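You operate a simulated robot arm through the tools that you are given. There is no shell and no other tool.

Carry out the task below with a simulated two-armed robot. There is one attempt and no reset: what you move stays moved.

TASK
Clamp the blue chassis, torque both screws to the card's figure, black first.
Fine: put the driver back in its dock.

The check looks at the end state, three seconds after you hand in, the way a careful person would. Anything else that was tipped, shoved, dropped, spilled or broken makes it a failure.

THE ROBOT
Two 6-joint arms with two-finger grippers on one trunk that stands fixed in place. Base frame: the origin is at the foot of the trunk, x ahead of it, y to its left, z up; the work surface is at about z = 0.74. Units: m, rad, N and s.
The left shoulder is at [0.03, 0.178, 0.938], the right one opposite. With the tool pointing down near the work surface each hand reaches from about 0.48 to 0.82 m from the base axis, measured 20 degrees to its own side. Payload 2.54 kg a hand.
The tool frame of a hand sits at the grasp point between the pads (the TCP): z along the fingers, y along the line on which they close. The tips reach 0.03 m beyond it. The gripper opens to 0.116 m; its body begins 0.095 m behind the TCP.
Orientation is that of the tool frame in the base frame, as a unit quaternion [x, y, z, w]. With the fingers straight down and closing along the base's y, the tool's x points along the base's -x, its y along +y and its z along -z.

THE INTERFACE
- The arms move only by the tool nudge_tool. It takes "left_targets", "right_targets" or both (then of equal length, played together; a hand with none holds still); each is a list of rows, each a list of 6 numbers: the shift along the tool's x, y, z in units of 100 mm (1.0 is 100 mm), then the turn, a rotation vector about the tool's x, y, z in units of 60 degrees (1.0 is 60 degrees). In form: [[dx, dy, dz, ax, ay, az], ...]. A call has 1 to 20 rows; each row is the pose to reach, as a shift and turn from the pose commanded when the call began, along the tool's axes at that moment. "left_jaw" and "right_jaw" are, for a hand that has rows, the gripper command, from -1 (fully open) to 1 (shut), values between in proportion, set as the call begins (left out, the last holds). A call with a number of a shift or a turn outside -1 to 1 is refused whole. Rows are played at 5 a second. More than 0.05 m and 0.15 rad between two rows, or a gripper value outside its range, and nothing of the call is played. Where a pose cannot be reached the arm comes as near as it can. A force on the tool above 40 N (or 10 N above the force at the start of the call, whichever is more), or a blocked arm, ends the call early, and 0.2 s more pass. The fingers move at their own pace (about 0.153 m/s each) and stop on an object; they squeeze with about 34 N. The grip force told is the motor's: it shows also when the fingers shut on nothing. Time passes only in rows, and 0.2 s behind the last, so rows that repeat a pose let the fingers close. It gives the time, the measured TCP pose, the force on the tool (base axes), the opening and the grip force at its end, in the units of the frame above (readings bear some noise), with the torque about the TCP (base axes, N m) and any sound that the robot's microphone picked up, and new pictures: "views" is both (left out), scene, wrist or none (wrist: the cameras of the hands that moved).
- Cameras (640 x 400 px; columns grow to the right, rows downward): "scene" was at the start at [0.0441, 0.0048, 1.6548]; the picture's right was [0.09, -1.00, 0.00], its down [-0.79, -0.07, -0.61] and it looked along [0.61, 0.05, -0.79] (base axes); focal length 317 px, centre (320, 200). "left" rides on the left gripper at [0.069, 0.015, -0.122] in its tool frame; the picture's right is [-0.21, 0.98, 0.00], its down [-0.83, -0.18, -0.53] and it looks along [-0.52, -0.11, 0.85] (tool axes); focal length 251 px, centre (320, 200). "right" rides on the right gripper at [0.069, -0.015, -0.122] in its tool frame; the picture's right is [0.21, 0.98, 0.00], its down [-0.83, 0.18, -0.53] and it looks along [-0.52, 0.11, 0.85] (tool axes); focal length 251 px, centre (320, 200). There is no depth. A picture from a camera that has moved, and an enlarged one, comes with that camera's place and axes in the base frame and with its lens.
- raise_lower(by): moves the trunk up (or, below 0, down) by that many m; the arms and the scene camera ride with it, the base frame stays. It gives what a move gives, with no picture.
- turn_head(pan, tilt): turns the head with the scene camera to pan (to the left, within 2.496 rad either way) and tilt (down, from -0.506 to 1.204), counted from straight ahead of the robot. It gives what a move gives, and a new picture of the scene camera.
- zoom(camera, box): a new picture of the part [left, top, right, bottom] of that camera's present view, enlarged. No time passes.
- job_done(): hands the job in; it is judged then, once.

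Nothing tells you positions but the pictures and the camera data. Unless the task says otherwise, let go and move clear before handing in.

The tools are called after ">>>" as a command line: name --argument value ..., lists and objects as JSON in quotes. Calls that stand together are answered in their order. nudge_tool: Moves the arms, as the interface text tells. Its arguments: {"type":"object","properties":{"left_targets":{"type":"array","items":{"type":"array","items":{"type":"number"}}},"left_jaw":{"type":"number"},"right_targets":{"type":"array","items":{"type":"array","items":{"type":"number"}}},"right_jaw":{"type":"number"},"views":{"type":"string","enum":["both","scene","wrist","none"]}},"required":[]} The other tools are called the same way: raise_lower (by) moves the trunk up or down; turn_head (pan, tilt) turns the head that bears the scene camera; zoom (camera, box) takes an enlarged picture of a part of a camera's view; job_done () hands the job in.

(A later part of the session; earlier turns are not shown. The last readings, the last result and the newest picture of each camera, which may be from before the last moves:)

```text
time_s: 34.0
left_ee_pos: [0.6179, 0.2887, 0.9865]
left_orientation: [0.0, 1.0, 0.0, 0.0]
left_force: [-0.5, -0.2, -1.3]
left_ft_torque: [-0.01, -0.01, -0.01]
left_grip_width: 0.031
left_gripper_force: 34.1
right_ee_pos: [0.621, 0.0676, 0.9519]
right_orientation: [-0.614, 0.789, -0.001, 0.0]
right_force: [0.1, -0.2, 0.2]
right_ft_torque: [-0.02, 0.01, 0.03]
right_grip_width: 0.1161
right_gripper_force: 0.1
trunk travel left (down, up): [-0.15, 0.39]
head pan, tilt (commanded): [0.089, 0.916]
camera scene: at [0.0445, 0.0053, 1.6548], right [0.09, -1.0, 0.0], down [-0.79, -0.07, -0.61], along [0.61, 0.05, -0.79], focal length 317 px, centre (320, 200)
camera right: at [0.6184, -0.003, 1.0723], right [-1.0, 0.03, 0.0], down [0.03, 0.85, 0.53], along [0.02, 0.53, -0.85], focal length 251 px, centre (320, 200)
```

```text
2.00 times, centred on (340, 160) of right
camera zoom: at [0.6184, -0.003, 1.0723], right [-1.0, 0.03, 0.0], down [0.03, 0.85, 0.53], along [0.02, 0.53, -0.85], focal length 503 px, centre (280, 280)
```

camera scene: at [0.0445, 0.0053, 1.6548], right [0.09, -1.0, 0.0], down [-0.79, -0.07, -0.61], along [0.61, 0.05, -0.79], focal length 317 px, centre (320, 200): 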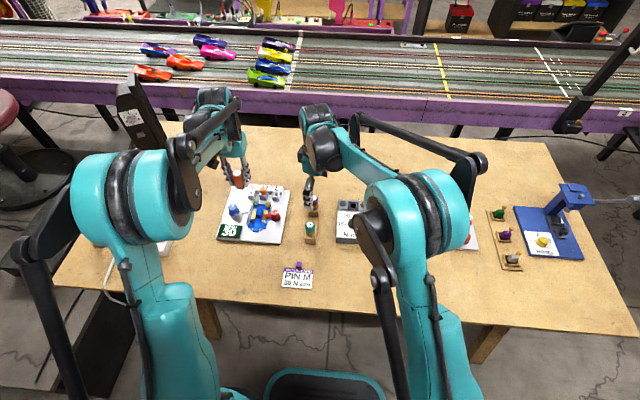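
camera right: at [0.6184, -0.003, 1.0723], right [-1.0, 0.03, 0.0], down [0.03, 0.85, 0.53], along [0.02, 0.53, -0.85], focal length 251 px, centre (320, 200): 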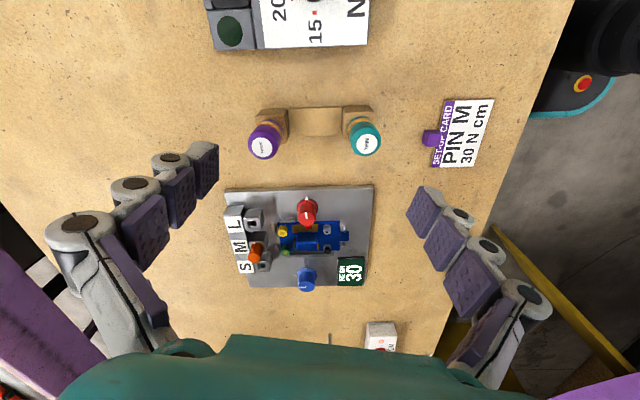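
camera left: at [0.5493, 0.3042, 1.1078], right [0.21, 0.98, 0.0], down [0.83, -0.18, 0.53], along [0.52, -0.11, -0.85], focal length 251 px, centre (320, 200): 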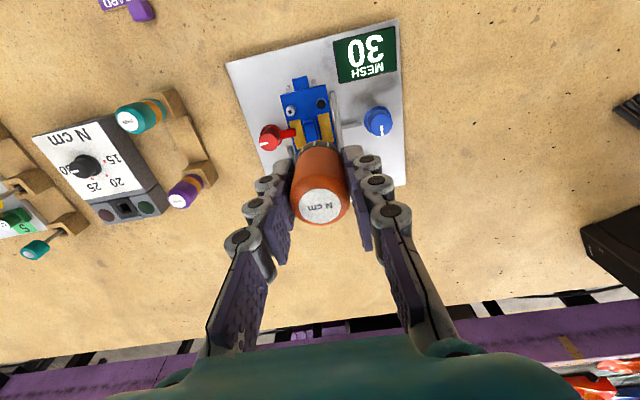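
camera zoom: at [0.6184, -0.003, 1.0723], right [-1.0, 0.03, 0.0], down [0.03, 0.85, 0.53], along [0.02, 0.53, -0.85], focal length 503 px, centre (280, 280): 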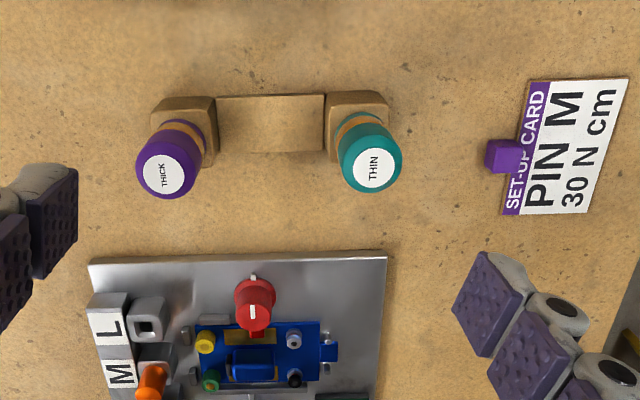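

The right-hand camera now looks side-on at the fixture. Before engaging I'll turn the left wrist counter-clockwise in the air, to leave plenty of clockwise travel, and see how far it goes.

>>> nudge_tool --left_targets '[[0, 0, 0, 0, 0, -0.13], [0, 0, 0, 0, 0, -0.26], [0, 0, 0, 0, 0, -0.39], [0, 0, 0, 0, 0, -0.52], [0, 0, 0, 0, 0, -0.65], [0, 0, 0, 0, 0, -0.78], [0, 0, 0, 0, 0, -0.91], [0, 0, 0, 0, 0, -1.0]]' --views "none"

>>> nudge_tool --left_targets '[[0, 0, 0, 0, 0, -0.13], [0, 0, 0, 0, 0, -0.26], [0, 0, 0, 0, 0, -0.39], [0, 0, 0, 0, 0, -0.52], [0, 0, 0, 0, 0, -0.65], [0, 0, 0, 0, 0, -0.78], [0, 0, 0, 0, 0, -0.91], [0, 0, 0, 0, 0, -1.0]]'

```text
time_s: 35.8
left_ee_pos: [0.6171, 0.2892, 0.9864]
left_orientation: [-0.501, 0.866, 0.0, 0.0]
left_force: [-0.7, 0.2, -0.6]
left_ft_torque: [0.02, 0.01, -0.02]
left_grip_width: 0.0307
left_gripper_force: 34.0
right_ee_pos: [0.6218, 0.067, 0.9515]
right_orientation: [-0.612, 0.79, -0.001, 0.0]
right_force: [0.0, -1.1, -0.2]
right_ft_torque: [0.0, 0.0, 0.03]
right_grip_width: 0.1161
right_gripper_force: 0.0
trunk travel left (down, up): [-0.15, 0.39]
head pan, tilt (commanded): [0.089, 0.916]
```

```text
time_s: 37.6
left_ee_pos: [0.6176, 0.2897, 0.9859]
left_orientation: [0.866, -0.5, 0.0, 0.0]
left_force: [0.0, 0.4, -1.5]
left_ft_torque: [0.01, -0.02, 0.02]
left_grip_width: 0.0305
left_gripper_force: 34.3
right_ee_pos: [0.6212, 0.0676, 0.9519]
right_orientation: [-0.613, 0.79, 0.0, 0.001]
right_force: [-0.5, 0.3, 0.5]
right_ft_torque: [-0.01, 0.0, -0.02]
right_grip_width: 0.1161
right_gripper_force: 0.1
trunk travel left (down, up): [-0.15, 0.39]
head pan, tilt (commanded): [0.089, 0.916]
camera scene: at [0.0443, 0.0049, 1.6548], right [0.09, -1.0, 0.0], down [-0.79, -0.07, -0.61], along [0.61, 0.05, -0.79], focal length 317 px, centre (320, 200)
camera left: at [0.64, 0.2217, 1.1076], right [-0.95, -0.3, 0.0], down [-0.26, 0.81, 0.53], along [-0.16, 0.51, -0.85], focal length 251 px, centre (320, 200)
```

scene: 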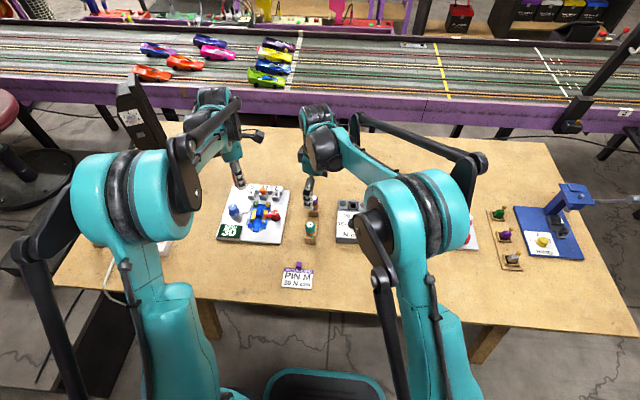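
left: 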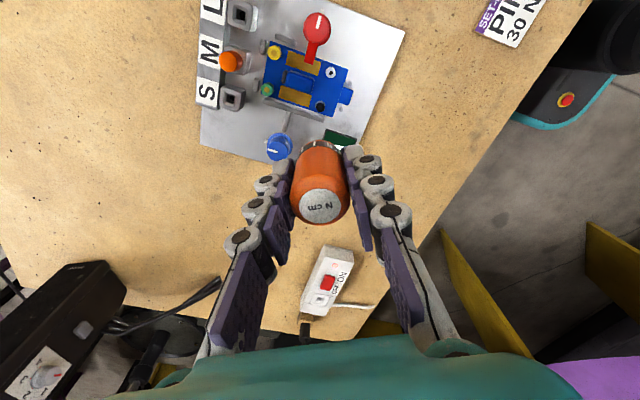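

A 120° counter-clockwise pre-turn works fine. The driver should be over the black screw, so I'll lower until the bit is about 40 mm above the head and check alignment from both side views.

>>> nudge_tool --left_targets '[[0, 0, 0.2, 0, 0, 0], [0, 0, 0.4, 0, 0, 0], [0, 0, 0.6, 0, 0, 0], [0, 0, 0.8, 0, 0, 0], [0, 0, 1.0, 0, 0, 0], [0, 0, 1.0, 0, 0, 0]]' --views "none"

>>> zoom --camera "right" --box '[250, 190, 390, 300]'

>>> zoom --camera "scene" --box '[220, 170, 290, 240]'

>>> zoom --camera "left" --box '[260, 60, 380, 160]'

```text
time_s: 39.0
left_ee_pos: [0.6178, 0.2896, 0.8864]
left_orientation: [0.866, -0.5, 0.0, 0.0]
left_force: [-0.5, 0.0, -1.3]
left_ft_torque: [0.01, 0.02, 0.01]
left_grip_width: 0.0309
left_gripper_force: 34.0
right_ee_pos: [0.6208, 0.0683, 0.9518]
right_orientation: [-0.613, 0.79, 0.001, 0.0]
right_force: [0.2, -0.4, 0.3]
right_ft_torque: [0.0, 0.0, 0.01]
right_grip_width: 0.116
right_gripper_force: 0.1
trunk travel left (down, up): [-0.15, 0.39]
head pan, tilt (commanded): [0.089, 0.916]
```

```text
3.64 times, centred on (320, 245) of right
camera zoom: at [0.6179, -0.0036, 1.0727], right [-1.0, 0.04, 0.0], down [0.03, 0.85, 0.53], along [0.02, 0.53, -0.85], focal length 914 px, centre (320, 36)
```

zoom: 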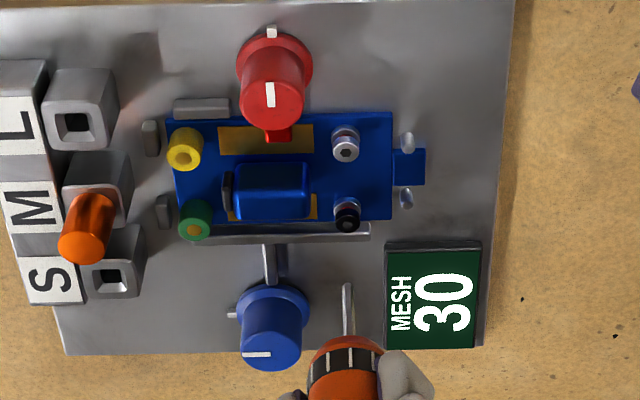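

```text
5.71 times, centred on (255, 205) of scene
camera zoom: at [0.044, 0.0048, 1.6548], right [0.09, -1.0, 0.0], down [-0.79, -0.07, -0.61], along [0.61, 0.05, -0.79], focal length 1809 px, centre (691, 171)
```

zoom: 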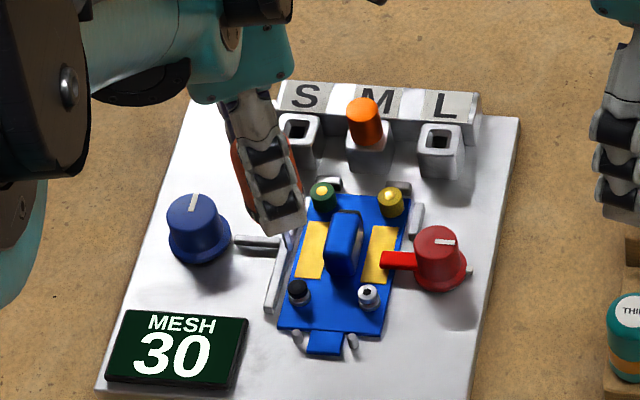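

```text
4.00 times, centred on (320, 110) of left
camera zoom: at [0.6395, 0.2213, 1.0078], right [-0.95, -0.3, 0.0], down [-0.26, 0.81, 0.53], along [-0.16, 0.51, -0.85], focal length 1006 px, centre (320, 560)
```

zoom: 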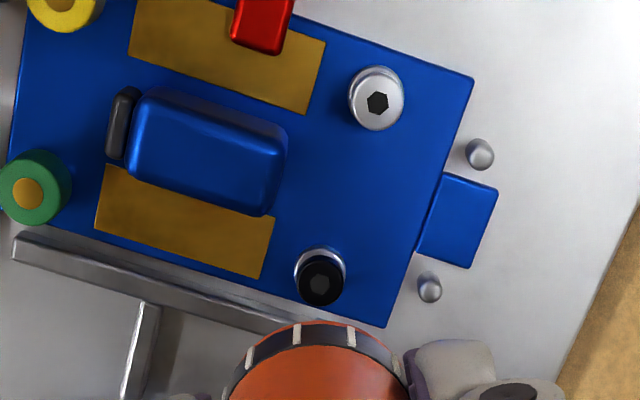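

The side view shows the bit almost exactly above the black screw. I'll zoom tighter to measure the remaining offset.

>>> zoom --camera "right" --box '[305, 230, 350, 290]'

>>> zoom --camera "scene" --box '[245, 195, 295, 235]'

>>> zoom --camera "scene" --box '[255, 200, 285, 230]'

```text
6.67 times, centred on (328, 260) of right
camera zoom: at [0.6179, -0.0036, 1.0727], right [-1.0, 0.04, 0.0], down [0.03, 0.85, 0.53], along [0.02, 0.53, -0.85], focal length 1676 px, centre (270, -200)
```

zoom: 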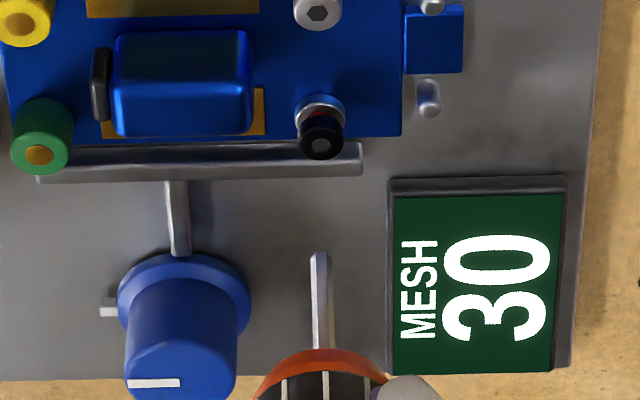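

```text
10.00 times, centred on (270, 215) of scene
camera zoom: at [0.044, 0.0048, 1.6548], right [0.09, -1.0, 0.0], down [-0.79, -0.07, -0.61], along [0.61, 0.05, -0.79], focal length 3166 px, centre (820, 50)
```

zoom: 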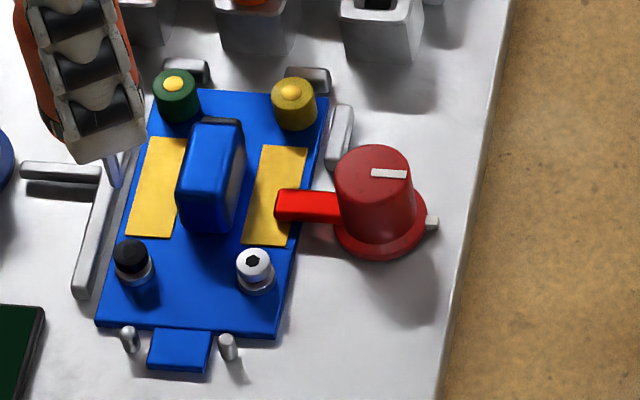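

```text
13.33 times, centred on (270, 215) of scene
camera zoom: at [0.044, 0.0048, 1.6548], right [0.09, -1.0, 0.0], down [-0.79, -0.07, -0.61], along [0.61, 0.05, -0.79], focal length 4222 px, centre (987, 0)
```

zoom: 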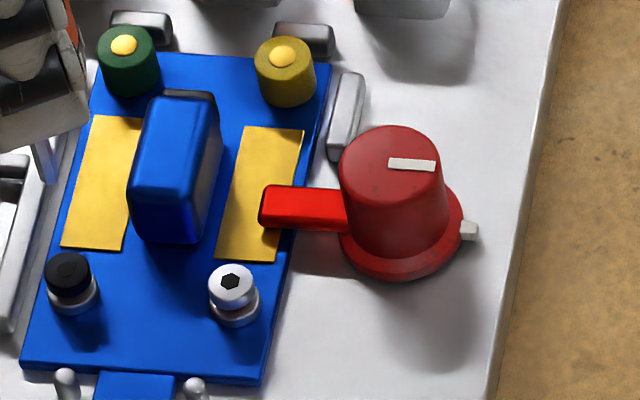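

Both views agree that the bit needs about -1.2 mm in x and +2.8 mm in y to sit over the black screw. I'll apply that and come down 25 mm, staying above the head, then re-measure.

>>> nudge_tool --left_targets '[[-0.03, -0.004, 0.08, 0, 0, 0], [-0.03, -0.004, 0.17, 0, 0, 0], [-0.03, -0.004, 0.25, 0, 0, 0], [-0.03, -0.004, 0.25, 0, 0, 0]]' --views "none"

>>> zoom --camera "right" --box '[305, 230, 350, 290]'

>>> zoom --camera "scene" --box '[245, 195, 295, 235]'

>>> zoom --camera "left" --box '[260, 60, 380, 160]'

```text
time_s: 40.0
left_ee_pos: [0.6165, 0.2913, 0.8604]
left_orientation: [0.866, -0.5, 0.0, 0.0]
left_force: [-0.3, -0.6, -1.3]
left_ft_torque: [-0.01, -0.01, -0.03]
left_grip_width: 0.0306
left_gripper_force: 34.0
right_ee_pos: [0.6207, 0.0672, 0.9511]
right_orientation: [-0.612, 0.79, 0.0, 0.0]
right_force: [-0.3, 0.0, 0.3]
right_ft_torque: [0.02, 0.04, 0.01]
right_grip_width: 0.1161
right_gripper_force: 0.0
trunk travel left (down, up): [-0.15, 0.39]
head pan, tilt (commanded): [0.089, 0.916]
```

```text
6.67 times, centred on (328, 260) of right
camera zoom: at [0.6181, -0.0036, 1.0725], right [-1.0, 0.04, 0.0], down [0.03, 0.85, 0.53], along [0.02, 0.53, -0.85], focal length 1676 px, centre (270, -200)
```

zoom: 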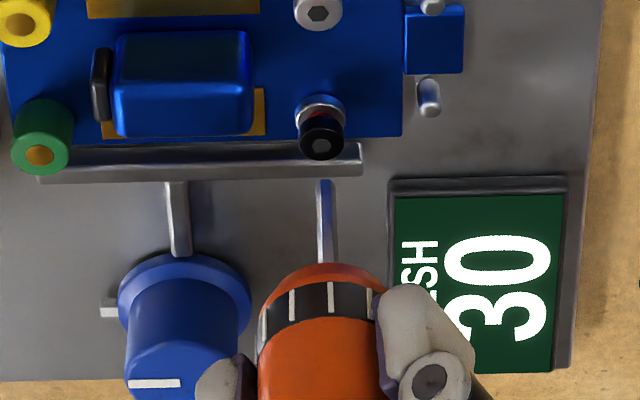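

```text
10.00 times, centred on (270, 215) of scene
camera zoom: at [0.0442, 0.0048, 1.6548], right [0.09, -1.0, 0.0], down [-0.79, -0.07, -0.61], along [0.61, 0.05, -0.79], focal length 3166 px, centre (820, 50)
```

zoom: 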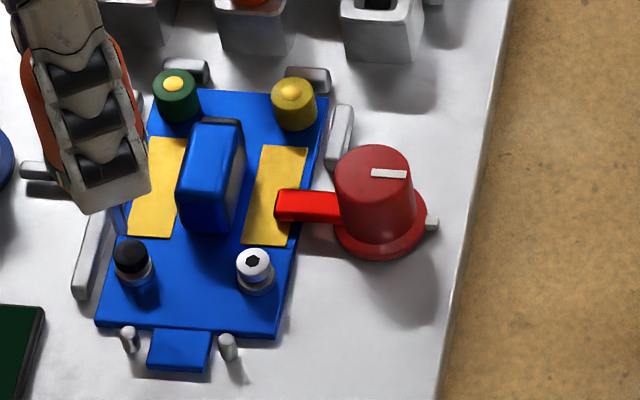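

```text
4.00 times, centred on (320, 110) of left
camera zoom: at [0.638, 0.2239, 0.9824], right [-0.95, -0.3, 0.0], down [-0.26, 0.81, 0.53], along [-0.16, 0.51, -0.85], focal length 1006 px, centre (320, 560)
```

zoom: 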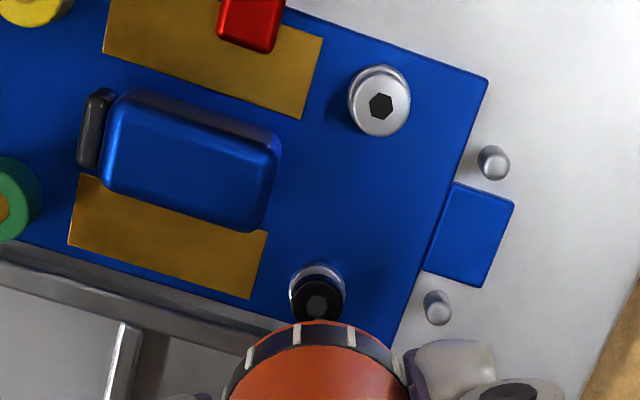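

The tip is about 11 mm above the head now and within about 0.5 mm. One more tight zoom on the scene view will pin down the y offset.

>>> zoom --camera "scene" --box '[250, 212, 266, 224]'

>>> zoom --camera "right" --box '[318, 244, 342, 262]'

```text
16.00 times, centred on (258, 218) of scene
camera zoom: at [0.0442, 0.0048, 1.6548], right [0.09, -1.0, 0.0], down [-0.79, -0.07, -0.61], along [0.61, 0.05, -0.79], focal length 5066 px, centre (1312, -88)
```

zoom: 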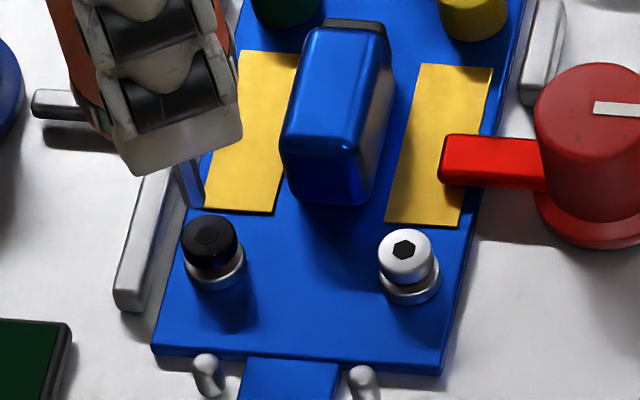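

```text
16.00 times, centred on (330, 253) of right
camera zoom: at [0.6181, -0.0036, 1.0725], right [-1.0, 0.04, 0.0], down [0.03, 0.85, 0.53], along [0.02, 0.53, -0.85], focal length 4023 px, centre (160, -648)
```

zoom: 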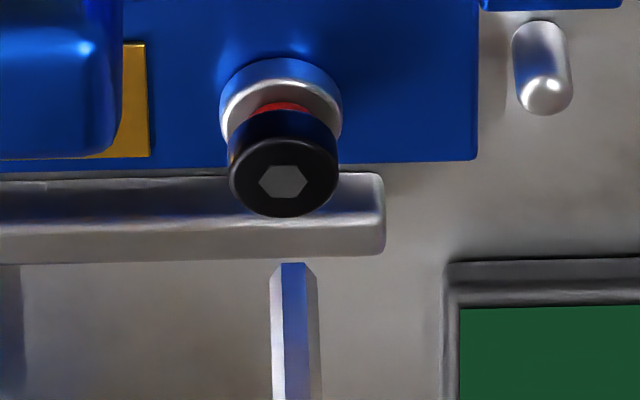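

The loose screw shows a red band under its head, and the bit's hex flats already match the socket. The remaining offset is about +0.5 mm in x and -0.9 mm in y. I'll correct that and lower to just above the socket.

>>> nudge_tool --left_targets '[[0.01, 0, 0.03, 0, 0, 0], [0.01, 0, 0.06, 0, 0, 0], [0.01, 0, 0.085, 0, 0, 0], [0.01, 0, 0.085, 0, 0, 0]]' --views "none"

>>> zoom --camera "scene" --box '[250, 212, 266, 224]'

>>> zoom --camera "right" --box '[318, 244, 342, 262]'

```text
time_s: 41.0
left_ee_pos: [0.6164, 0.2906, 0.8531]
left_orientation: [0.866, -0.5, 0.0, 0.001]
left_force: [-0.6, -0.1, -2.3]
left_ft_torque: [-0.02, 0.0, 0.02]
left_grip_width: 0.0309
left_gripper_force: 34.1
right_ee_pos: [0.6218, 0.0673, 0.9517]
right_orientation: [-0.613, 0.79, 0.0, 0.0]
right_force: [-0.4, 0.3, 0.3]
right_ft_torque: [0.02, 0.03, 0.0]
right_grip_width: 0.116
right_gripper_force: 0.1
trunk travel left (down, up): [-0.15, 0.39]
head pan, tilt (commanded): [0.089, 0.916]
```

```text
16.00 times, centred on (258, 218) of scene
camera zoom: at [0.0443, 0.0049, 1.6548], right [0.09, -1.0, 0.0], down [-0.79, -0.07, -0.61], along [0.61, 0.05, -0.79], focal length 5066 px, centre (1312, -88)
```

zoom: 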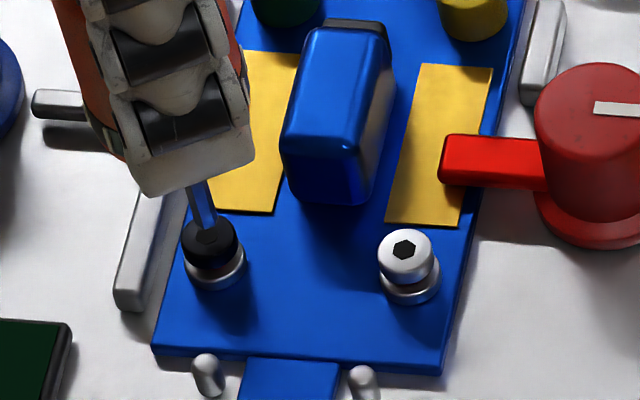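

```text
16.00 times, centred on (330, 253) of right
camera zoom: at [0.6181, -0.0035, 1.0725], right [-1.0, 0.04, 0.0], down [0.03, 0.85, 0.53], along [0.02, 0.53, -0.85], focal length 4023 px, centre (160, -648)
```

zoom: 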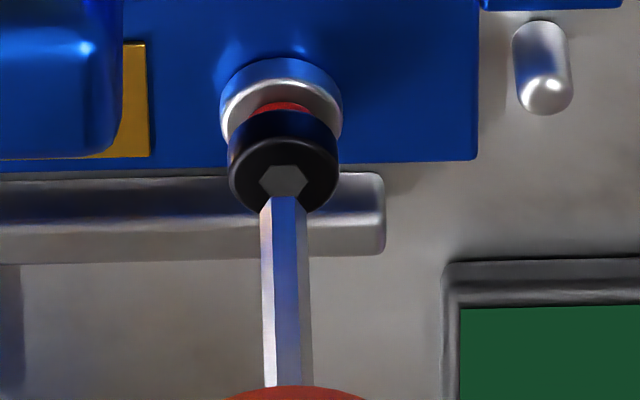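

The bit is now right at the mouth of the socket and aligned in both views. I'll press down gently into it.

>>> nudge_tool --left_targets '[[0.003, 0, 0.015, 0, 0, 0], [0.003, 0, 0.03, 0, 0, 0], [0.003, 0, 0.045, 0, 0, 0], [0.003, 0, 0.045, 0, 0, 0]]' --views "none"

>>> zoom --camera "scene" --box '[250, 212, 266, 224]'

>>> zoom --camera "right" --box '[318, 244, 342, 262]'

```text
time_s: 42.0
left_ee_pos: [0.6156, 0.291, 0.8469]
left_orientation: [0.866, -0.5, -0.001, 0.0]
left_force: [-0.7, 0.5, -0.9]
left_ft_torque: [0.03, 0.02, 0.02]
left_grip_width: 0.0308
left_gripper_force: 34.0
right_ee_pos: [0.6203, 0.0666, 0.9518]
right_orientation: [-0.613, 0.79, 0.0, 0.001]
right_force: [0.1, -0.7, -0.1]
right_ft_torque: [-0.04, -0.05, 0.03]
right_grip_width: 0.116
right_gripper_force: 0.0
trunk travel left (down, up): [-0.15, 0.39]
head pan, tilt (commanded): [0.089, 0.916]
```

```text
16.00 times, centred on (258, 218) of scene
camera zoom: at [0.0443, 0.0049, 1.6548], right [0.09, -1.0, 0.0], down [-0.79, -0.07, -0.61], along [0.61, 0.05, -0.79], focal length 5066 px, centre (1312, -88)
```

zoom: 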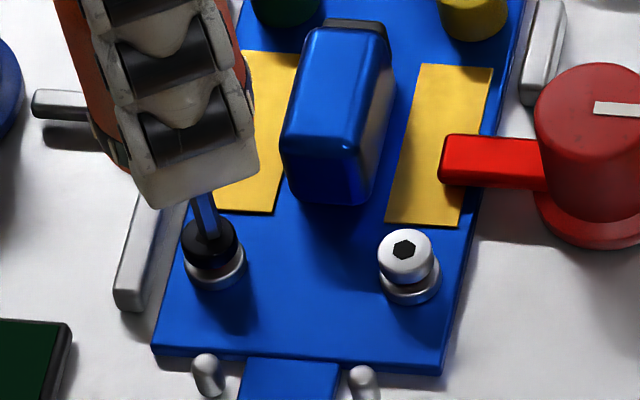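

```text
16.00 times, centred on (330, 253) of right
camera zoom: at [0.6182, -0.0035, 1.0725], right [-1.0, 0.04, 0.0], down [0.03, 0.85, 0.53], along [0.02, 0.53, -0.85], focal length 4023 px, centre (160, -648)
```

zoom: 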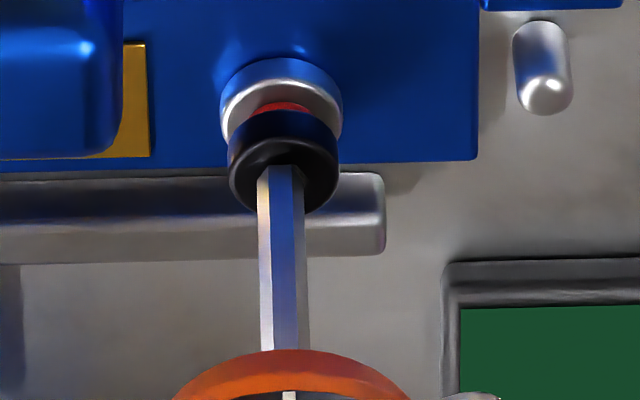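

The tip's near edge now coincides with the socket's near edge, so it is right at the surface. I'll keep pressing down in small steps to seat it.

>>> nudge_tool --left_targets '[[0, 0, 0.015, 0, 0, 0], [0, 0, 0.03, 0, 0, 0], [0, 0, 0.03, 0, 0, 0]]' --views "none"

>>> zoom --camera "right" --box '[318, 244, 342, 262]'

```text
time_s: 42.8
left_ee_pos: [0.6161, 0.2909, 0.8463]
left_orientation: [0.866, -0.5, 0.0, 0.0]
left_force: [0.5, 0.0, 2.5]
left_ft_torque: [-0.02, -0.02, -0.02]
left_grip_width: 0.0304
left_gripper_force: 34.2
right_ee_pos: [0.6206, 0.0668, 0.9521]
right_orientation: [-0.613, 0.79, 0.0, -0.001]
right_force: [0.0, -0.3, 0.0]
right_ft_torque: [0.02, 0.02, -0.01]
right_grip_width: 0.1162
right_gripper_force: 0.1
trunk travel left (down, up): [-0.15, 0.39]
head pan, tilt (commanded): [0.089, 0.916]
```

```text
16.00 times, centred on (330, 253) of right
camera zoom: at [0.6179, -0.0037, 1.0727], right [-1.0, 0.04, 0.0], down [0.03, 0.85, 0.53], along [0.02, 0.53, -0.85], focal length 4023 px, centre (160, -648)
```

zoom: 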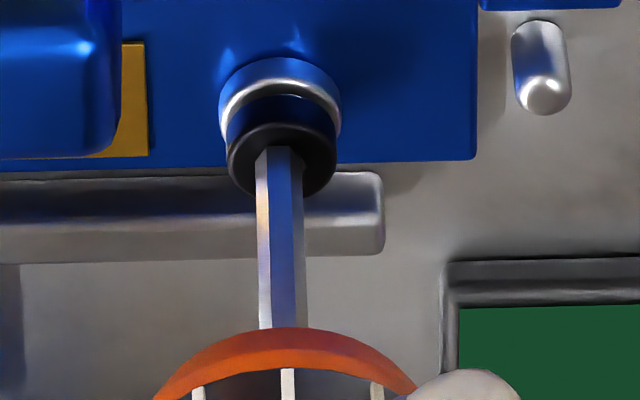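

Pressing has pushed the screw head down and hidden the red band, with about 4 N of contact force. I'll start turning clockwise slowly and watch torque and sound.

>>> nudge_tool --left_targets '[[0, 0, 0.01, 0, 0, 0.1], [0, 0, 0.01, 0, 0, 0.2], [0, 0, 0.01, 0, 0, 0.3], [0, 0, 0.01, 0, 0, 0.4], [0, 0, 0.01, 0, 0, 0.5]]' --views "none"

>>> zoom --camera "right" --box '[318, 244, 342, 262]'

>>> zoom --camera "scene" --box '[250, 212, 266, 224]'

>>> zoom --camera "scene" --box '[325, 185, 385, 245]'

```text
time_s: 44.0
left_ee_pos: [0.6166, 0.2899, 0.8441]
left_orientation: [-0.706, 0.708, 0.001, -0.001]
left_force: [0.3, -0.4, 7.4]
left_ft_torque: [-0.01, -0.02, 0.0]
left_grip_width: 0.0309
left_gripper_force: 34.0
right_ee_pos: [0.6196, 0.0672, 0.9518]
right_orientation: [-0.612, 0.79, 0.001, 0.0]
right_force: [-0.3, -0.2, 0.2]
right_ft_torque: [0.0, 0.03, 0.02]
right_grip_width: 0.116
right_gripper_force: 0.0
trunk travel left (down, up): [-0.15, 0.39]
head pan, tilt (commanded): [0.089, 0.916]
```

```text
16.00 times, centred on (330, 253) of right
camera zoom: at [0.6177, -0.0038, 1.0728], right [-1.0, 0.04, 0.0], down [0.03, 0.84, 0.53], along [0.02, 0.53, -0.85], focal length 4023 px, centre (160, -648)
```

zoom: 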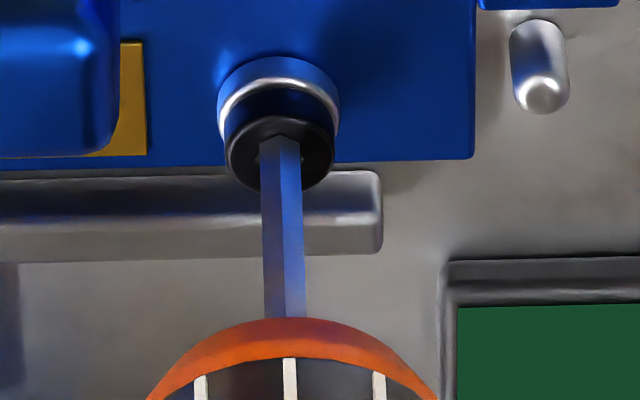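

```text
16.00 times, centred on (258, 218) of scene
camera zoom: at [0.0435, 0.0045, 1.6548], right [0.09, -1.0, 0.0], down [-0.79, -0.07, -0.61], along [0.61, 0.05, -0.79], focal length 5066 px, centre (1312, -88)
```

zoom: 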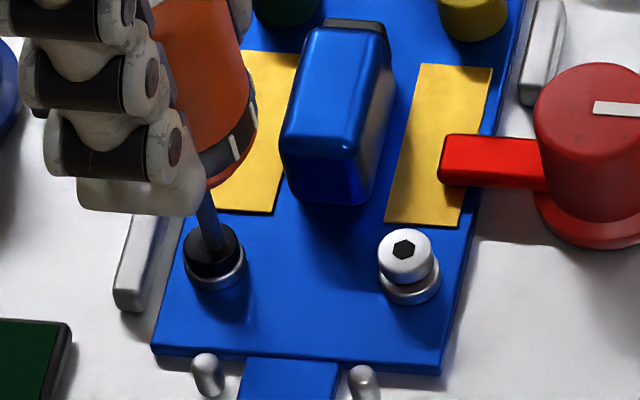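

```text
6.67 times, centred on (355, 215) of scene
camera zoom: at [0.0435, 0.0045, 1.6548], right [0.09, -1.0, 0.0], down [-0.79, -0.07, -0.61], along [0.61, 0.05, -0.79], focal length 2111 px, centre (87, 100)
```

zoom: 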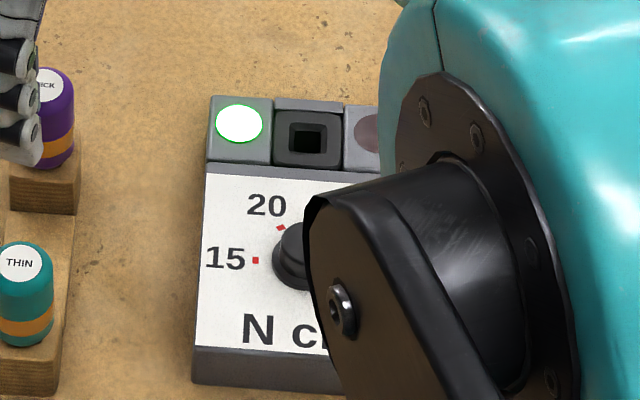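

The green lamp has lit, but no click was reported and the wrist torque is still near zero. I'll turn another 30° and watch for a click and for the lamps.

>>> nudge_tool --left_targets '[[0, 0, 0, 0, 0, 0.1], [0, 0, 0, 0, 0, 0.2], [0, 0, 0, 0, 0, 0.3], [0, 0, 0, 0, 0, 0.4], [0, 0, 0, 0, 0, 0.5]]' --views "none"

>>> zoom --camera "right" --box '[318, 244, 342, 262]'

>>> zoom --camera "scene" --box '[220, 170, 380, 270]'

```text
time_s: 45.2
left_ee_pos: [0.616, 0.2896, 0.8441]
left_orientation: [-0.5, 0.866, 0.0, 0.0]
left_force: [0.7, 0.0, 2.8]
left_ft_torque: [0.0, -0.04, -0.03]
left_grip_width: 0.0306
left_gripper_force: 33.7
right_ee_pos: [0.6214, 0.0674, 0.952]
right_orientation: [-0.613, 0.79, 0.0, 0.0]
right_force: [-0.5, -0.1, 0.0]
right_ft_torque: [0.01, 0.0, 0.0]
right_grip_width: 0.1162
right_gripper_force: 0.0
trunk travel left (down, up): [-0.15, 0.39]
head pan, tilt (commanded): [0.089, 0.916]
```

```text
16.00 times, centred on (330, 253) of right
camera zoom: at [0.6178, -0.0037, 1.0727], right [-1.0, 0.04, 0.0], down [0.03, 0.84, 0.53], along [0.02, 0.53, -0.85], focal length 4023 px, centre (160, -648)
```

zoom: 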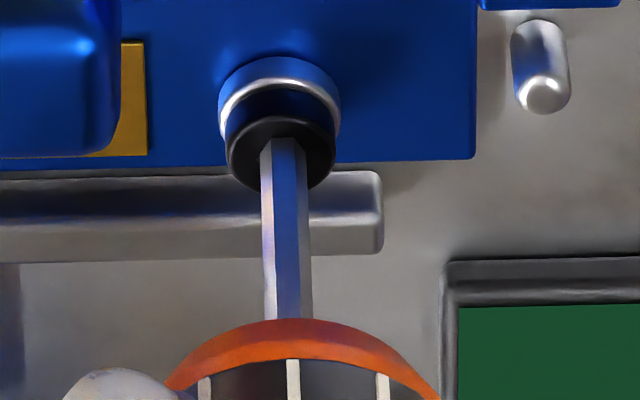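

```text
4.00 times, centred on (300, 220) of scene
camera zoom: at [0.0438, 0.0047, 1.6548], right [0.09, -1.0, 0.0], down [-0.79, -0.07, -0.61], along [0.61, 0.05, -0.79], focal length 1267 px, centre (400, 120)
```

zoom: 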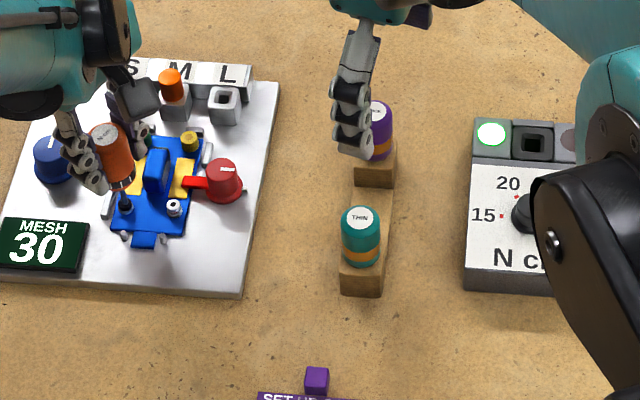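

The green lamp is still on and nothing has clicked. I'll lift the bit clear of the head to see whether the screw stays down or springs back up.

>>> nudge_tool --left_targets '[[0, 0, -0.03, 0, 0, 0], [0, 0, -0.07, 0, 0, 0], [0, 0, -0.12, 0, 0, 0], [0, 0, -0.12, 0, 0, 0]]' --views "none"

>>> zoom --camera "right" --box '[318, 244, 342, 262]'

>>> zoom --camera "right" --box '[300, 220, 348, 256]'

>>> zoom --camera "scene" --box '[325, 185, 385, 245]'

```text
time_s: 46.2
left_ee_pos: [0.6162, 0.2907, 0.8563]
left_orientation: [-0.5, 0.866, 0.0, 0.0]
left_force: [0.1, -0.2, -0.7]
left_ft_torque: [0.0, 0.01, 0.04]
left_grip_width: 0.0309
left_gripper_force: 33.9
right_ee_pos: [0.6216, 0.0683, 0.9511]
right_orientation: [-0.613, 0.79, 0.0, 0.0]
right_force: [0.2, -0.1, -0.2]
right_ft_torque: [-0.02, 0.0, -0.03]
right_grip_width: 0.1159
right_gripper_force: 0.1
trunk travel left (down, up): [-0.15, 0.39]
head pan, tilt (commanded): [0.089, 0.916]
```

```text
16.00 times, centred on (330, 253) of right
camera zoom: at [0.6182, -0.0035, 1.0724], right [-1.0, 0.04, 0.0], down [0.03, 0.85, 0.53], along [0.02, 0.53, -0.85], focal length 4023 px, centre (160, -648)
```

zoom: 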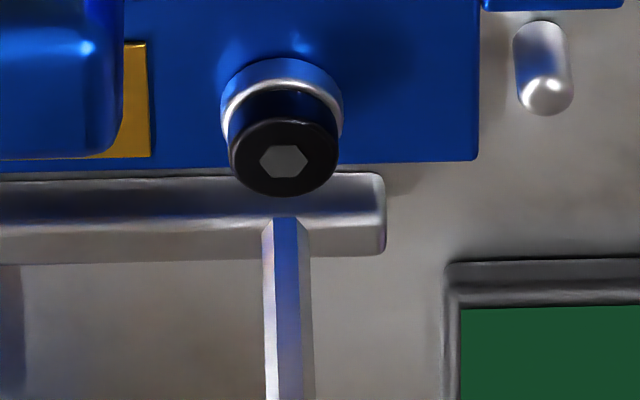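

```text
11.11 times, centred on (324, 238) of right
camera zoom: at [0.6182, -0.0035, 1.0724], right [-1.0, 0.04, 0.0], down [0.03, 0.85, 0.53], along [0.02, 0.53, -0.85], focal length 2794 px, centre (276, -222)
```

zoom: 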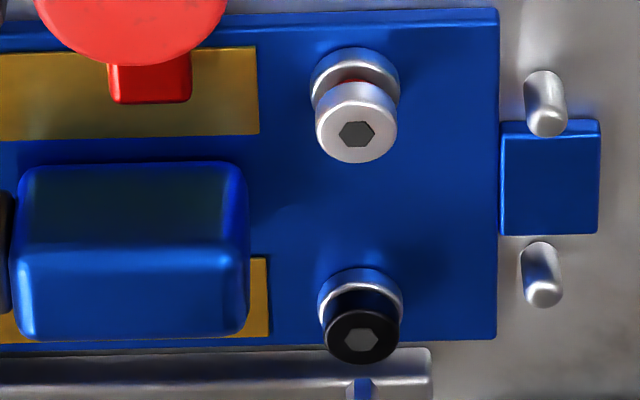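

```text
6.67 times, centred on (355, 215) of scene
camera zoom: at [0.0444, 0.0049, 1.6548], right [0.09, -1.0, 0.0], down [-0.79, -0.07, -0.61], along [0.61, 0.05, -0.79], focal length 2111 px, centre (87, 100)
```

zoom: 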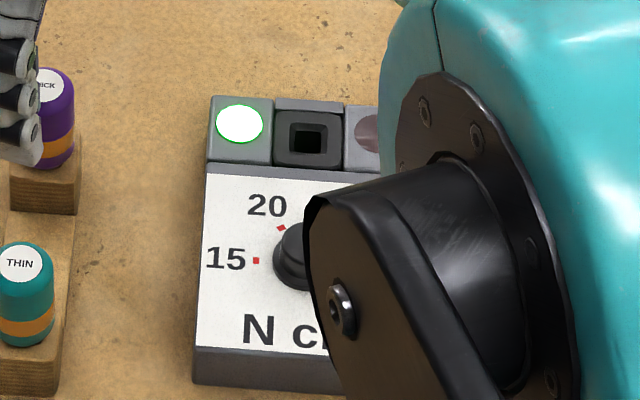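

The black screw has stayed down with no red band showing, and the green lamp is holding, so it is torqued; the white one still shows red. I'll raise the driver and move it about 42 mm in -y to the white screw.

>>> nudge_tool --left_targets '[[0, 0, -0.1, 0, 0, 0], [0, 0, -0.2, 0, 0, 0], [0.12, -0.07, -0.2, 0, 0, 0], [0.25, -0.14, -0.2, 0, 0, 0], [0.366, -0.21, -0.2, 0, 0, 0], [0.366, -0.21, -0.1, 0, 0, 0], [0.366, -0.21, -0.1, 0, 0, 0]]' --views "none"

>>> zoom --camera "right" --box '[300, 220, 348, 256]'

>>> zoom --camera "scene" --box '[250, 206, 274, 224]'

>>> zoom --camera "left" --box '[260, 60, 380, 160]'

```text
time_s: 47.8
left_ee_pos: [0.6162, 0.2483, 0.8663]
left_orientation: [-0.5, 0.866, -0.001, 0.0]
left_force: [0.6, 0.3, -1.9]
left_ft_torque: [-0.01, 0.0, -0.03]
left_grip_width: 0.0309
left_gripper_force: 34.4
right_ee_pos: [0.6196, 0.067, 0.9528]
right_orientation: [-0.613, 0.79, 0.001, 0.0]
right_force: [-0.1, 0.2, -0.2]
right_ft_torque: [0.03, 0.03, 0.0]
right_grip_width: 0.1161
right_gripper_force: 0.0
trunk travel left (down, up): [-0.15, 0.39]
head pan, tilt (commanded): [0.089, 0.916]
```

```text
11.11 times, centred on (324, 238) of right
camera zoom: at [0.618, -0.0037, 1.0726], right [-1.0, 0.04, 0.0], down [0.03, 0.84, 0.53], along [0.02, 0.53, -0.85], focal length 2794 px, centre (276, -222)
```

zoom: 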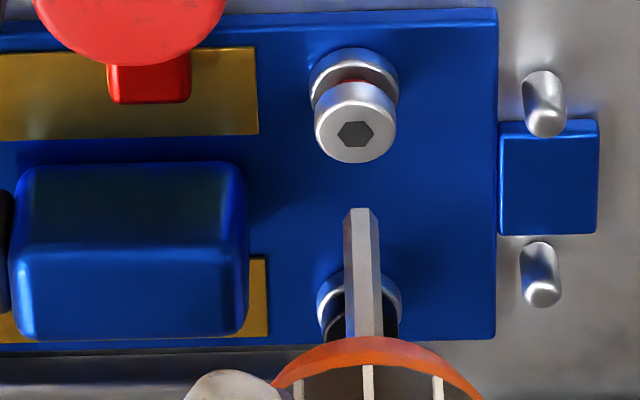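

```text
16.00 times, centred on (262, 215) of scene
camera zoom: at [0.044, 0.0046, 1.6548], right [0.09, -1.0, 0.0], down [-0.79, -0.07, -0.61], along [0.61, 0.05, -0.79], focal length 5066 px, centre (1248, -40)
```

zoom: 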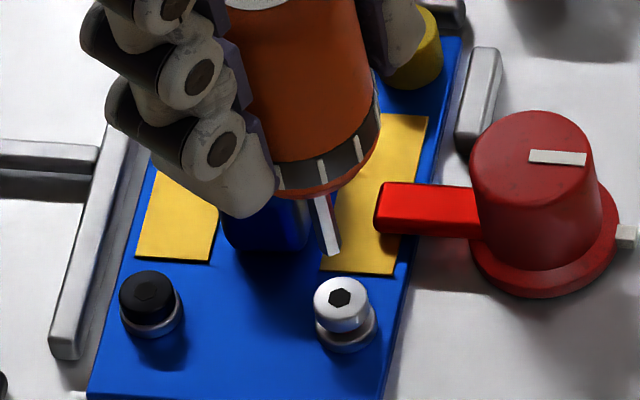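

```text
4.00 times, centred on (320, 110) of left
camera zoom: at [0.5697, 0.1961, 0.9878], right [-0.74, 0.67, 0.0], down [0.57, 0.62, 0.53], along [0.36, 0.39, -0.85], focal length 1006 px, centre (320, 560)
```

zoom: 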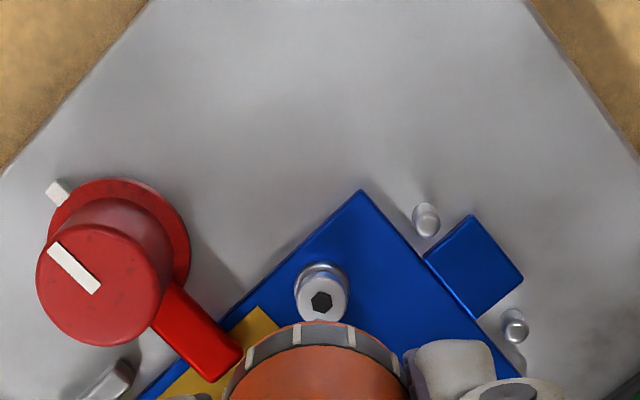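

The black screw sits flush in the scene view. For the white screw I measure an offset of about +0.5 mm in x and +0.85 mm in y. I'll correct that and lower to just above its socket.

>>> nudge_tool --left_targets '[[-0.01, 0, 0.05, 0, 0, 0], [-0.01, 0, 0.1, 0, 0, 0], [-0.01, 0, 0.15, 0, 0, 0], [-0.01, 0, 0.165, 0, 0, 0], [-0.01, 0, 0.165, 0, 0, 0]]' --views "none"

>>> zoom --camera "right" --box '[314, 226, 338, 244]'

>>> zoom --camera "scene" --box '[254, 210, 274, 225]'

```text
time_s: 49.0
left_ee_pos: [0.6164, 0.2484, 0.8484]
left_orientation: [-0.5, 0.866, -0.001, 0.0]
left_force: [0.6, -0.3, -1.1]
left_ft_torque: [0.01, 0.0, -0.02]
left_grip_width: 0.0306
left_gripper_force: 34.0
right_ee_pos: [0.62, 0.0665, 0.9514]
right_orientation: [-0.613, 0.79, 0.0, 0.0]
right_force: [0.1, 0.6, 0.3]
right_ft_torque: [0.03, 0.02, -0.02]
right_grip_width: 0.1161
right_gripper_force: 0.0
trunk travel left (down, up): [-0.15, 0.39]
head pan, tilt (commanded): [0.089, 0.916]
```

```text
16.00 times, centred on (326, 235) of right
camera zoom: at [0.6182, -0.0035, 1.0725], right [-1.0, 0.04, 0.0], down [0.03, 0.85, 0.53], along [0.02, 0.53, -0.85], focal length 4023 px, centre (224, -360)
```

zoom: 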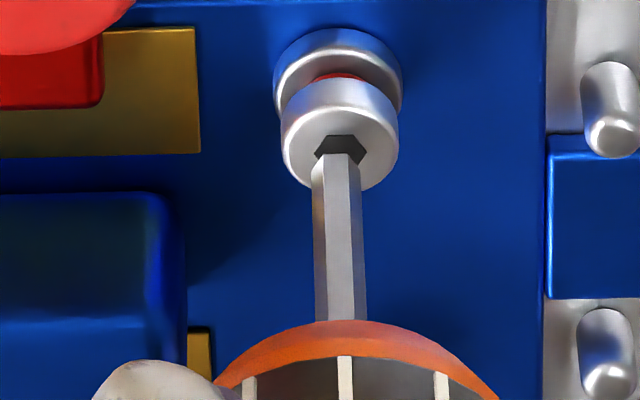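

```text
16.00 times, centred on (264, 218) of scene
camera zoom: at [0.0443, 0.0049, 1.6548], right [0.09, -1.0, 0.0], down [-0.79, -0.07, -0.61], along [0.61, 0.05, -0.79], focal length 5066 px, centre (1216, -80)
```

zoom: 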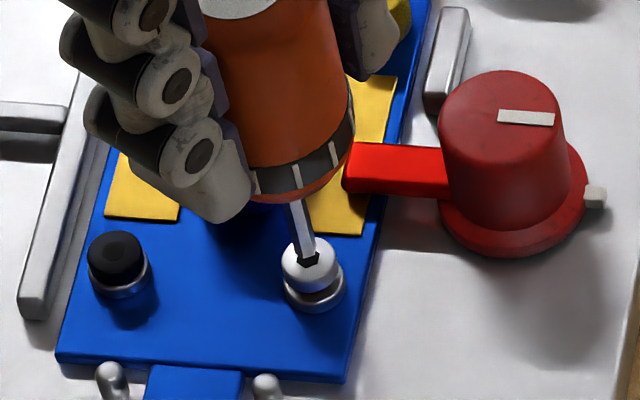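

The bit is aligned within 0.3 mm over the white socket, about 3 mm above it. I'll press down the same way as on the black screw.

>>> nudge_tool --left_targets '[[0.001, 0.003, 0.015, 0, 0, 0], [0.001, 0.003, 0.03, 0, 0, 0], [0.001, 0.003, 0.04, 0, 0, 0], [0.001, 0.003, 0.05, 0, 0, 0], [0.001, 0.003, 0.05, 0, 0, 0]]' --views "none"

>>> zoom --camera "right" --box '[314, 226, 338, 244]'

>>> zoom --camera "scene" --box '[220, 170, 380, 270]'

```text
time_s: 50.2
left_ee_pos: [0.6169, 0.2485, 0.8442]
left_orientation: [-0.499, 0.866, 0.0, 0.001]
left_force: [0.9, 1.7, 3.1]
left_ft_torque: [0.09, -0.03, 0.01]
left_grip_width: 0.0307
left_gripper_force: 34.1
right_ee_pos: [0.6213, 0.0663, 0.9512]
right_orientation: [-0.613, 0.79, 0.0, 0.0]
right_force: [0.2, -0.4, 0.4]
right_ft_torque: [0.03, 0.01, -0.02]
right_grip_width: 0.1159
right_gripper_force: 0.1
trunk travel left (down, up): [-0.15, 0.39]
head pan, tilt (commanded): [0.089, 0.916]
```

```text
16.00 times, centred on (326, 235) of right
camera zoom: at [0.618, -0.0035, 1.0726], right [-1.0, 0.04, 0.0], down [0.03, 0.85, 0.53], along [0.02, 0.53, -0.85], focal length 4023 px, centre (224, -360)
```

zoom: 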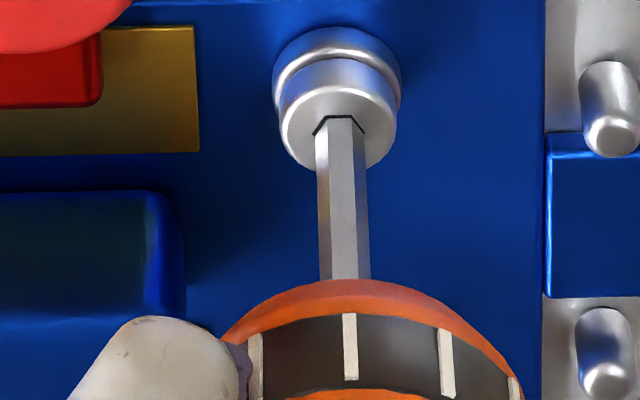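

```text
4.00 times, centred on (300, 220) of scene
camera zoom: at [0.044, 0.0049, 1.6548], right [0.09, -1.0, 0.0], down [-0.79, -0.07, -0.61], along [0.61, 0.05, -0.79], focal length 1267 px, centre (400, 120)
```

zoom: 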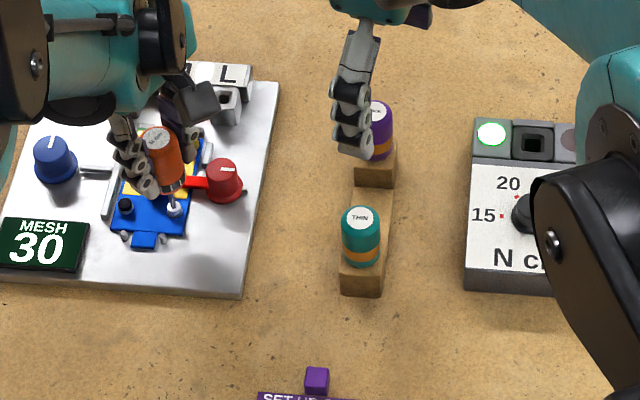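

Pressing has seated the white screw too, with no red showing and green still lit. I'll give it the same clockwise turn as the black one so both are torqued alike.

>>> nudge_tool --left_targets '[[0, 0, 0.01, 0, 0, 0.1], [0, 0, 0.01, 0, 0, 0.2], [0, 0, 0.01, 0, 0, 0.3], [0, 0, 0.01, 0, 0, 0.4], [0, 0, 0.01, 0, 0, 0.5]]' --views "none"

>>> nudge_tool --left_targets '[[0, 0, 0, 0, 0, 0.1], [0, 0, 0, 0, 0, 0.2], [0, 0, 0, 0, 0, 0.3], [0, 0, 0, 0, 0, 0.4], [0, 0, 0, 0, 0, 0.5]]' --views "none"

>>> zoom --camera "right" --box '[314, 226, 338, 244]'

>>> zoom --camera "scene" --box '[220, 170, 380, 270]'

```text
time_s: 51.4
left_ee_pos: [0.6153, 0.2496, 0.8439]
left_orientation: [-0.258, 0.966, 0.0, 0.0]
left_force: [-0.3, -0.8, 8.6]
left_ft_torque: [-0.09, 0.09, 0.02]
left_grip_width: 0.0307
left_gripper_force: 33.6
right_ee_pos: [0.6201, 0.0661, 0.9518]
right_orientation: [-0.613, 0.79, 0.001, 0.0]
right_force: [-0.6, 0.1, -0.9]
right_ft_torque: [-0.02, 0.01, 0.0]
right_grip_width: 0.1159
right_gripper_force: 0.0
trunk travel left (down, up): [-0.15, 0.39]
head pan, tilt (commanded): [0.089, 0.916]
```

```text
time_s: 52.6
left_ee_pos: [0.6169, 0.2482, 0.8443]
left_orientation: [0.001, 1.0, -0.001, 0.0]
left_force: [0.3, 0.0, 5.4]
left_ft_torque: [0.0, 0.04, 0.03]
left_grip_width: 0.0306
left_gripper_force: 33.7
right_ee_pos: [0.6208, 0.0676, 0.952]
right_orientation: [-0.613, 0.79, -0.001, 0.001]
right_force: [0.6, -0.4, -0.1]
right_ft_torque: [-0.02, 0.02, 0.01]
right_grip_width: 0.116
right_gripper_force: 0.0
trunk travel left (down, up): [-0.15, 0.39]
head pan, tilt (commanded): [0.089, 0.916]
```

```text
16.00 times, centred on (326, 235) of right
camera zoom: at [0.6176, -0.0037, 1.0728], right [-1.0, 0.04, 0.0], down [0.03, 0.84, 0.53], along [0.02, 0.53, -0.85], focal length 4023 px, centre (224, -360)
```

zoom: 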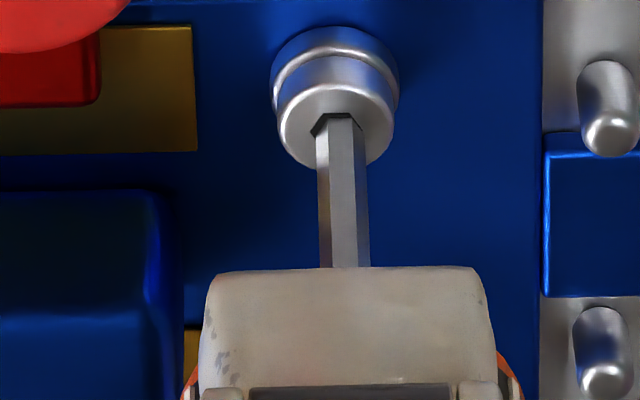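

```text
4.00 times, centred on (300, 220) of scene
camera zoom: at [0.0435, 0.0046, 1.6548], right [0.09, -1.0, 0.0], down [-0.79, -0.07, -0.61], along [0.61, 0.05, -0.79], focal length 1267 px, centre (400, 120)
```

zoom: 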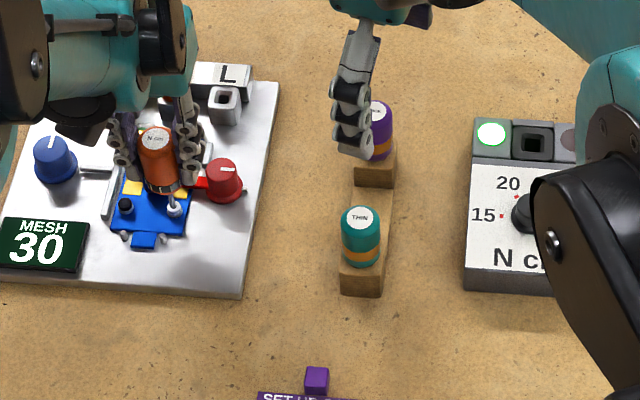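

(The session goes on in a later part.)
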